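You operate a simulated robot arm through the tools that you are given. There is no shell and no other tool. Be economical: measure what you need, move in short steps, check, and stop when the job is done.

Carry out the task below with a simulated robot arm. There is one attempt and no reset: what you move stays moved.

TASK
Put the jar in the black roller tray.
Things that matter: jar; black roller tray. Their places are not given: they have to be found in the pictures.

It is judged by the outcome, as a careful person would: the job done as asked, and still so three seconds after it is handed in. It fails if anything else is knocked over, pushed out of place, dropped, spilled or broken.

THE ROBOT
A 7-joint arm with a two-finger parallel gripper, fixed in place. Base frame: the origin is at the foot of the arm, x ahead of it, y to its left, z up; the work surface is at about z = 0. Lengths are in mm, angles in rad, forces in N, time in s.
With the tool pointing down near the work surface it reaches from about 220 to 580 mm from the base axis. Its first joint turns from -1.152 to 1.152 rad. Payload 2.5 kg.
Tool frame: the origin (TCP) lies between the finger pads and is the grasp point; the fingertips stand 23 mm ahead of it; z points along the fingers, y is the line along which they close. The gripper opens to 94 mm. The fingers are 38 mm wide and 10 mm thick; the gripper's body (54 by 96 mm) begins 39 mm behind the TCP.
Orientation is that of the tool frame in the base frame, as [roll, pitch, yaw] about the fixed x, y, z axes, in that order (R = Rz(yaw) Ry(pitch) Rx(roll)). With the fingers straight down and closing along the base's y, the tool's x points along the base's -x, its y along +y and its z along -z.

THE INTERFACE
- The arm moves only by the tool nudge_tool. Its argument "moves" is a list of rows, each a list of 6 numbers: the shift along the tool's x, y, z in units of 40 mm (1.0 is 40 mm), then the turn, a rotation vector about the tool's x, y, z in units of 6 degrees (1.0 is 6 degrees). In form: [[dx, dy, dz, ax, ay, az], ...]. A call has 1 to 8 rows; each row shifts and turns the commanded pose from where the row before left it, along the tool's axes as they then stand. "jaw" is the opening in per cent of the stroke, from 0 (shut) to 100 (fully open), set as the call begins (left out, the last holds). A call with a number of a shift or a turn outside -1 to 1 is refused whole. A row lasts 0.2 s, in which the tool goes at most 50 mm and 0.15 rad; a call with a longer step from one row to the next is refused whole, and so is a gripper value outside its range. A pose out of reach is approached as far as the arm can. The call stops where the force on the tool passes 40 N (or 10 N more than at its start, if that is more) or the arm is blocked; 0.2 s more then pass. The fingers move at their own pace (about 108 mm/s each) and stop on an object; they squeeze with about 36 N. The grip force told is the motor's: it shows also when the fingers shut on nothing. Time passes only in rows, and 0.2 s behind the last, so rows that do not move let the fingers close. It gives the time, the measured TCP pose, the force on the tool (base axes), the opening and the grip force at its end, in the units of the frame above (readings bear some noise).
- Cameras (640 x 400 px; columns grow to the right, rows downward): "scene" is fixed at [125.8, -410.5, 547]; the picture's right is [0.78, -0.63, 0.00], its down [-0.34, -0.42, -0.84] and it looks along [0.53, 0.65, -0.54] (base axes); focal length 216 px, centre (320, 200). "wrist" rides on the gripper at [-39, 0, -44] in the tool frame; the picture's right is [0.00, -1.00, 0.00], its down [0.97, 0.00, -0.24] and it looks along [0.24, 0.00, 0.97] (tool axes); focal length 218 px, centre (320, 200).
- camera(camera): a new picture of that camera. No time passes.
- pixel_to_xyz(camera, pixels): for up to 12 pixels [column, row] of the newest picture of that camera ("zoom" is the newest enlarged one), the place [x, y, z] in the base frame of the surface seen there, good to about 3 mm. No time passes.
- zoom(camera, box): a new picture of the part [left, top, right, bottom] of that camera's present view, enlarged. No time passes.
- finish_job(): hands the job in; it is judged then, once.

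Work in short steps. Measure before you move; look again where a grasp or a placing could have gone wrong, and mend it. You have 60 turns and 14 pictures in all, the two below and enlarged ones among them. Open the gripper and draw the arm clear of the work before you hand the job in, unless the task says otherwise; then end with one line.

The tools are called after "Call:" by a JSON object that holds its "api" and its "payload". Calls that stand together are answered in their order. nudge_tool: Moves the arm, as the interface text tells. Its arguments: {"type":"object","properties":{"moves":{"type":"array","items":{"type":"array","items":{"type":"number"}}},"jaw":{"type":"number"}},"required":["moves"]} The other tools are called the same way: camera (camera) takes a picture; pixel_to_xyz (camera, pixels) gives the place of the surface under pixels of a picture; zoom (camera, box) takes an enlarged picture of a part of a camera's view; finish_job () hands the job in.

At the start:

```text
t: 0.0
position: [386.0, 111.5, 386.5]
ee_rot: [-3.14, 0.001, 3.141]
contact_force: [-0.5, -0.9, -0.2]
width: 94.0
finger_force: 0.1
```

scene: 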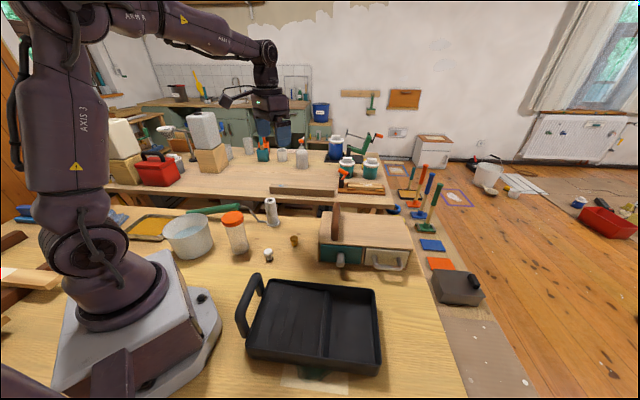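
wrist: 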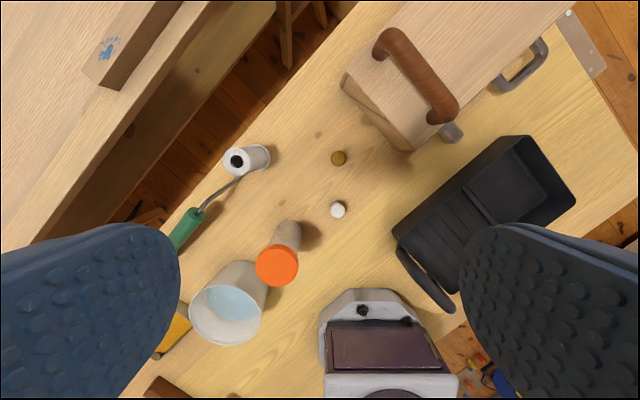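

The jar with the orange lid is at scene (235,232), and the black tray is around (315,325). I'll measure both, along with the jar's neighbours.

Call:
{"api": "pixel_to_xyz", "payload": {"camera": "scene", "pixels": [[232, 218], [238, 240], [240, 253], [222, 218], [243, 218], [285, 320], [350, 330], [325, 285], [255, 300], [188, 235], [268, 255], [378, 330]]}}

Call:
{"api": "pixel_to_xyz", "payload": {"camera": "wrist", "pixels": [[277, 266], [258, 268], [297, 268], [277, 285], [290, 230], [262, 300], [455, 225], [510, 185], [425, 280], [520, 140], [572, 200], [400, 245]]}}

Call:
{"api": "zoom", "payload": {"camera": "scene", "box": [150, 180, 400, 390]}}

```text
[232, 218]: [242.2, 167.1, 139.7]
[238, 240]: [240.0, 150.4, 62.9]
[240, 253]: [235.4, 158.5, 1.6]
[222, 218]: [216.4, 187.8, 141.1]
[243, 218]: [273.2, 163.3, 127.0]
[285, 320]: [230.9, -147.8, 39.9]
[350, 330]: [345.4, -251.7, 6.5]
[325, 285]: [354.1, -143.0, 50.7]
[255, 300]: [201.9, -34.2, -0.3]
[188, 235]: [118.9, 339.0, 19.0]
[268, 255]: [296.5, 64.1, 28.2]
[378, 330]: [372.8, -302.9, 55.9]
```

```text
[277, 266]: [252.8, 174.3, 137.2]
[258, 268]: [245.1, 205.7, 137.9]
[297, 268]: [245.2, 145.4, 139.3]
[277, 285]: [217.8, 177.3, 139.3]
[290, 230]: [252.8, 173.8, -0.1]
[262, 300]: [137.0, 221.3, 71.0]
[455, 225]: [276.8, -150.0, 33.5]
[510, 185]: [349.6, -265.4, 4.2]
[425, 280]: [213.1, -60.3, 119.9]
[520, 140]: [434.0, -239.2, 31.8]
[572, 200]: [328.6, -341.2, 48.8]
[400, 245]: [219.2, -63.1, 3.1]
```

```text
1.90 times, centred on (275, 285) of scene
```

zoom: 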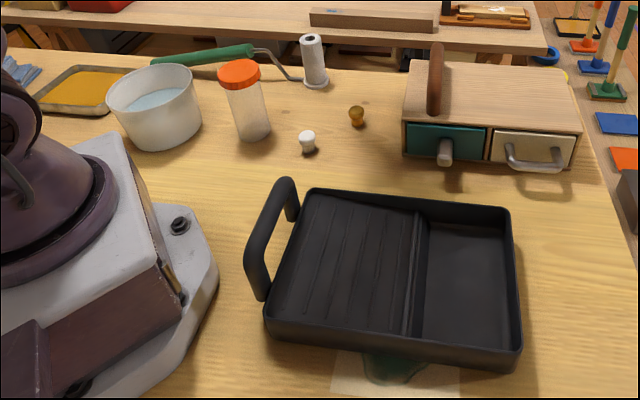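

Call:
{"api": "pixel_to_xyz", "payload": {"camera": "zoom", "pixels": [[432, 235], [500, 230], [505, 335], [425, 325], [465, 280], [415, 270], [400, 330], [190, 75], [200, 105], [240, 85], [250, 138], [255, 60]]}}

Call:
{"api": "pixel_to_xyz", "payload": {"camera": "wrist", "pixels": [[277, 248], [277, 262], [277, 280], [265, 266], [290, 266], [262, 285], [225, 345], [262, 325], [240, 265], [190, 300], [500, 170], [540, 195]]}}

```text
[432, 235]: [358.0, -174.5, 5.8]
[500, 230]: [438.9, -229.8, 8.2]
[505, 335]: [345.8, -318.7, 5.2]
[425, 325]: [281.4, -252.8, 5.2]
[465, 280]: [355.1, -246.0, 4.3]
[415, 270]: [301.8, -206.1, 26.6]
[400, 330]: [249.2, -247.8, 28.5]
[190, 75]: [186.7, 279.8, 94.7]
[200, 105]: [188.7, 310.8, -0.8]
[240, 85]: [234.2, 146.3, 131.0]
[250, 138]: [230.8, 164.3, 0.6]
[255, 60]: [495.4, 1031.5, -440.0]
```

```text
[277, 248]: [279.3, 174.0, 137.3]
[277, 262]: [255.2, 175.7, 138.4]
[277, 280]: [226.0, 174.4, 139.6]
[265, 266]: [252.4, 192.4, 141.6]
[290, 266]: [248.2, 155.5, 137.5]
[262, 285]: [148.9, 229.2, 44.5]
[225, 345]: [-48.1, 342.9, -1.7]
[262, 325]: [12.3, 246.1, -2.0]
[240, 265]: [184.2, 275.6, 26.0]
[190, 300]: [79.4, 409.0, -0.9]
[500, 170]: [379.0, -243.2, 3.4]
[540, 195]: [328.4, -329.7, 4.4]
```

Jar centre is about (247.5, 175), lid about 63 mm wide with its top at z≈139. The flat well of the tray is centred at about (356, -244), floor z≈5. I'll move above the jar.

Call:
{"api": "nudge_tool", "payload": {"moves": [[0.866, 0.397, 0, 0, 0, 0], [0.866, 0.397, 0, 0, 0, 0], [0.866, 0.397, 0, 0, 0, 0], [0.866, 0.397, 0, 0, 0, 0], [0, 0, 0.9, 0, 0, 0], [0, 0, 0.9, 0, 0, 0], [0, 0, 0.9, 0, 0, 0], [0, 0, 0, 0, 0, 0]], "jaw": 100}}

Call:
{"api": "camera", "payload": {"camera": "wrist"}}

```text
t: 1.8
position: [248.8, 174.8, 280.5]
ee_rot: [-3.141, -0.001, -3.141]
contact_force: [0.0, 0.8, 0.3]
width: 93.9
finger_force: 0.0
```

```text
10 pictures are left
```

wrist: 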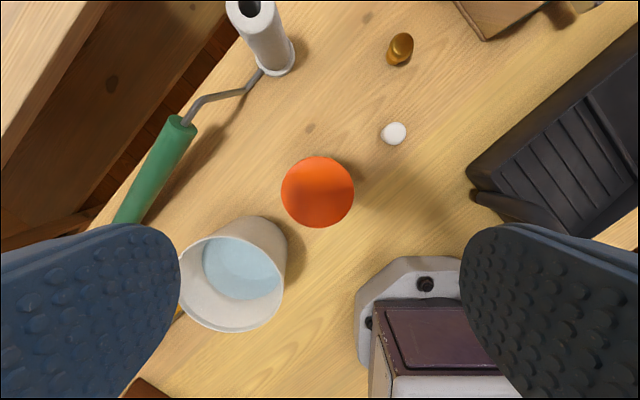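

The lid is centred at (317,192). I'll verify its position and the pot's near edge.

Call:
{"api": "pixel_to_xyz", "payload": {"camera": "wrist", "pixels": [[317, 192], [284, 192], [351, 192], [317, 159], [317, 225], [280, 235], [283, 280], [260, 218]]}}

```text
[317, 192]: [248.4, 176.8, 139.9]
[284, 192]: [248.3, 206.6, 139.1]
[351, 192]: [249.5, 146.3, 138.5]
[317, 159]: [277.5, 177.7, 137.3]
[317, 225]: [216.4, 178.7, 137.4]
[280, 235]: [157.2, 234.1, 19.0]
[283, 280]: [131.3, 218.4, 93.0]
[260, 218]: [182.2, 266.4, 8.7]
```

Centred. I'll descend to z≈107, which keeps the palm just above the lid.

Call:
{"api": "nudge_tool", "payload": {"moves": [[0.02, 0.05, 0.8, 0, 0, 0], [0, 0, 0.8, 0, 0, 0], [0, 0, 0.8, 0, 0, 0], [0, 0, 0.8, 0, 0, 0], [0, 0, 0.6, 0, 0, 0], [0, 0, 0.5, 0, 0, 0], [0, 0, 0, 0, 0, 0]], "jaw": 100}}

```text
t: 3.4
position: [248.4, 176.9, 108.5]
ee_rot: [3.141, -0.001, 3.141]
contact_force: [0.2, 0.2, -0.3]
width: 94.0
finger_force: 0.0
```

No contact on the way down. Closing on the jar.

Call:
{"api": "nudge_tool", "payload": {"moves": [[0, 0, 0, 0, 0, 0], [0, 0, 0, 0, 0, 0], [0, 0, 0, 0, 0, 0]], "jaw": 0}}

Call:
{"api": "zoom", "payload": {"camera": "scene", "box": [150, 130, 340, 290]}}

```text
t: 4.2
position: [248.0, 174.8, 107.8]
ee_rot: [-3.141, 0.0, 3.141]
contact_force: [-0.4, 0.3, -0.9]
width: 61.4
finger_force: 36.3
```

```text
2.50 times, centred on (245, 210) of scene
```

zoom: 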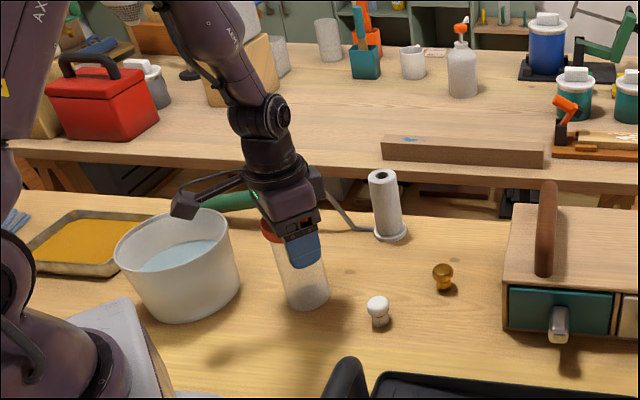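

Gripped at 61 mm width. Lifting straight up.

Call:
{"api": "nudge_tool", "payload": {"moves": [[0, 0, -0.3, 0, 0, 0], [0, 0, -0.6, 0, 0, 0], [0, 0, -0.8, 0, 0, 0], [0, 0, -0.8, 0, 0, 0], [0, 0, -0.8, 0, 0, 0], [0, 0, -0.8, 0, 0, 0], [0, 0, -0.3, 0, 0, 0], [0, 0, 0, 0, 0, 0]], "jaw": 0}}

Call:
{"api": "camera", "payload": {"camera": "scene"}}

```text
t: 6.0
position: [249.3, 176.9, 284.6]
ee_rot: [3.141, -0.002, 3.142]
contact_force: [0.7, 0.4, -0.9]
width: 61.4
finger_force: 36.0
```

```text
8 pictures are left
```

scene: 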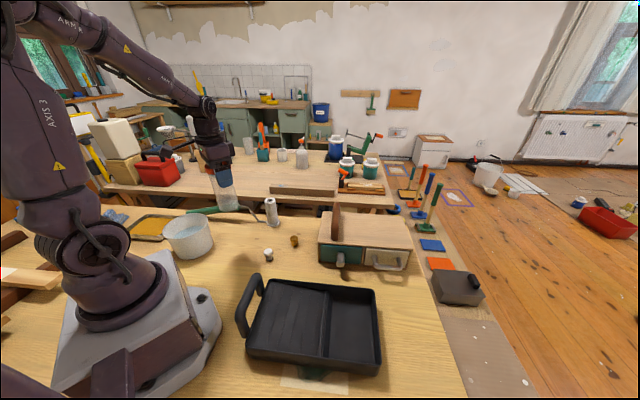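

The whole jar came up cleanly. Carrying it at this height, base clear at z≈175, toward the well in two calls.

Call:
{"api": "nudge_tool", "payload": {"moves": [[-0.223, -0.877, 0, 0, 0, 0], [-0.223, -0.877, 0, 0, 0, 0], [-0.223, -0.877, 0, 0, 0, 0], [-0.223, -0.877, 0, 0, 0, 0], [-0.223, -0.877, 0, 0, 0, 0], [-0.223, -0.877, 0, 0, 0, 0], [0, 0, 0, 0, 0, 0]]}}

Call:
{"api": "nudge_tool", "payload": {"moves": [[-0.223, -0.877, 0, 0, 0, 0], [-0.223, -0.877, 0, 0, 0, 0], [-0.223, -0.877, 0, 0, 0, 0], [-0.223, -0.877, 0, 0, 0, 0], [-0.223, -0.877, 0, 0, 0, 0], [-0.223, -0.877, 0, 0, 0, 0], [0, 0, 0, 0, 0, 0]]}}

Call:
{"api": "camera", "payload": {"camera": "scene"}}

```text
t: 7.6
position: [300.3, -36.2, 282.1]
ee_rot: [-3.141, 0.001, 3.14]
contact_force: [-0.4, 0.3, -1.5]
width: 61.4
finger_force: 36.2
```

```text
t: 9.2
position: [352.7, -244.6, 283.3]
ee_rot: [-3.141, -0.001, -3.142]
contact_force: [-0.2, -0.4, -1.5]
width: 61.4
finger_force: 36.2
```

```text
7 pictures are left
```

scene: 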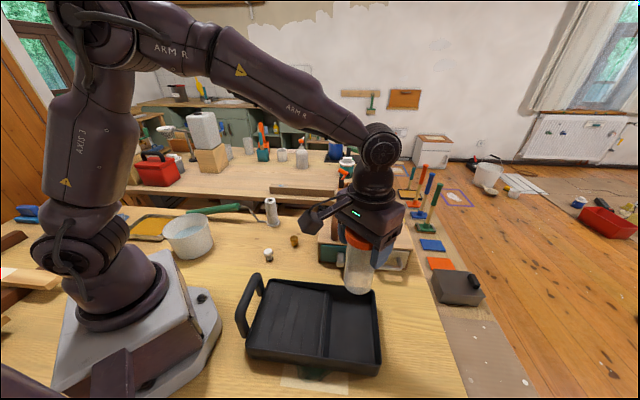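

The jar hangs upright over the well. Lowering most of the way, also +3 mm in x.

Call:
{"api": "nudge_tool", "payload": {"moves": [[-0.08, 0, 0.8, 0, 0, 0], [0, 0, 0.8, 0, 0, 0], [0, 0, 0.8, 0, 0, 0], [0, 0, 0.7, 0, 0, 0], [0, 0, 0.5, 0, 0, 0], [0, 0, 0.3, 0, 0, 0], [0, 0, 0, 0, 0, 0]]}}

Call:
{"api": "zoom", "payload": {"camera": "scene", "box": [220, 190, 420, 390]}}

```text
t: 10.8
position: [355.5, -243.5, 126.3]
ee_rot: [3.14, 0.0, 3.14]
contact_force: [-0.5, -0.6, -1.4]
width: 61.1
finger_force: 36.2
```

```text
2.00 times, centred on (320, 290) of scene
```

zoom: 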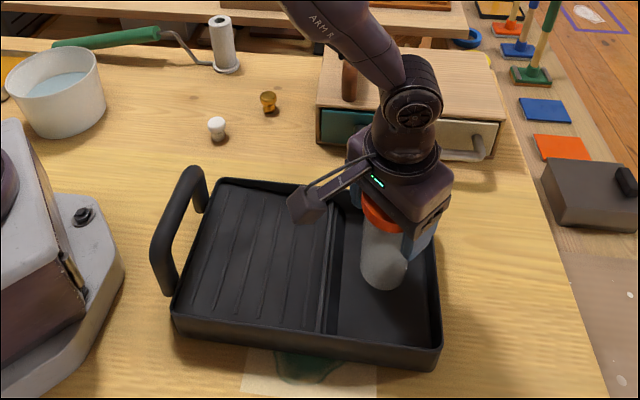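

Jar is inside the well with room all round. Lowering slowly in 2 mm rows to feel for the floor.

Call:
{"api": "nudge_tool", "payload": {"moves": [[0, 0, 0.06, 0, 0, 0], [0, 0, 0.06, 0, 0, 0], [0, 0, 0.06, 0, 0, 0], [0, 0, 0.05, 0, 0, 0], [0, 0, 0.05, 0, 0, 0], [0, 0, 0, 0, 0, 0]]}}

```text
t: 12.2
position: [357.3, -244.6, 115.8]
ee_rot: [3.141, 0.002, 3.141]
contact_force: [0.7, -0.6, -1.5]
width: 61.2
finger_force: 35.4
```

Call:
{"api": "nudge_tool", "payload": {"moves": [[0, 0, 0.03, 0, 0, 0], [0, 0, 0.03, 0, 0, 0], [0, 0, 0, 0, 0, 0]]}}

```text
t: 13.0
position: [356.3, -244.3, 113.4]
ee_rot: [3.141, -0.001, 3.141]
contact_force: [-0.5, -0.3, -0.6]
width: 61.1
finger_force: 35.7
```

Force has just begun to shift. Going on in about 1 mm rows.

Call:
{"api": "nudge_tool", "payload": {"moves": [[0, 0, 0.025, 0, 0, 0], [0, 0, 0, 0, 0, 0]]}}

```text
t: 13.6
position: [357.4, -244.2, 112.1]
ee_rot: [3.141, 0.0, -3.14]
contact_force: [0.6, 0.1, -0.8]
width: 61.2
finger_force: 35.8
```

Call:
{"api": "nudge_tool", "payload": {"moves": [[0, 0, 0.025, 0, 0, 0], [0, 0, 0, 0, 0, 0]]}}

```text
t: 14.2
position: [357.1, -244.0, 112.9]
ee_rot: [-3.141, 0.0, 3.141]
contact_force: [-1.4, 0.2, 3.0]
width: 61.3
finger_force: 35.6
```

The upward force of 3 N shows the jar is resting on the floor. Releasing, then rising straight up.

Call:
{"api": "nudge_tool", "payload": {"moves": [[0, 0, 0, 0, 0, 0], [0, 0, 0, 0, 0, 0], [0, 0, 0, 0, 0, 0]], "jaw": 100}}

Call:
{"api": "nudge_tool", "payload": {"moves": [[0, 0, -0.4, 0, 0, 0], [0, 0, -0.8, 0, 0, 0], [0, 0, -0.9, 0, 0, 0], [0, 0, -0.9, 0, 0, 0], [0, 0, -0.9, 0, 0, 0], [0, 0, -0.9, 0, 0, 0], [0, 0.9, 0, 0, 0, 0], [0, 0.9, 0, 0, 0, 0]]}}

Call:
{"api": "nudge_tool", "payload": {"moves": [[0, 0.9, 0, 0, 0, 0], [0, 0.9, 0, 0, 0, 0], [0, 0.9, 0, 0, 0, 0], [0, 0.9, 0, 0, 0, 0], [0, 0, 0, 0, 0, 0]]}}

Call:
{"api": "camera", "payload": {"camera": "scene"}}

```text
t: 15.0
position: [357.9, -243.7, 112.3]
ee_rot: [3.141, 0.001, -3.141]
contact_force: [0.1, -0.7, 0.0]
width: 94.0
finger_force: 0.0
```

```text
t: 16.8
position: [358.4, -173.4, 302.7]
ee_rot: [-3.141, 0.0, 3.141]
contact_force: [-0.7, 0.9, -0.1]
width: 94.2
finger_force: 0.0
```

```text
t: 18.0
position: [358.3, -27.6, 305.0]
ee_rot: [3.142, 0.001, -3.141]
contact_force: [-0.3, 0.3, -0.9]
width: 93.9
finger_force: 0.0
```

```text
5 pictures are left
```

scene: 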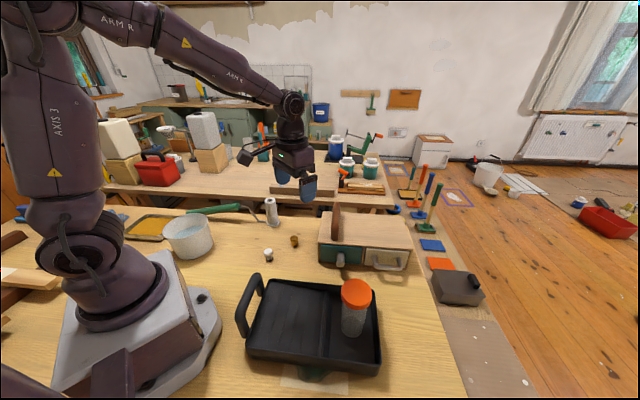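

The jar stands upright in the tray at (355,308). Nothing else has moved, and the arm is clear with the gripper open.

Call:
{"api": "finish_job", "payload": {}}

```text
The job is handed in.
```

The jar is standing upright in the flat well of the black roller tray; nothing else was disturbed, and the arm is clear with the gripper open.
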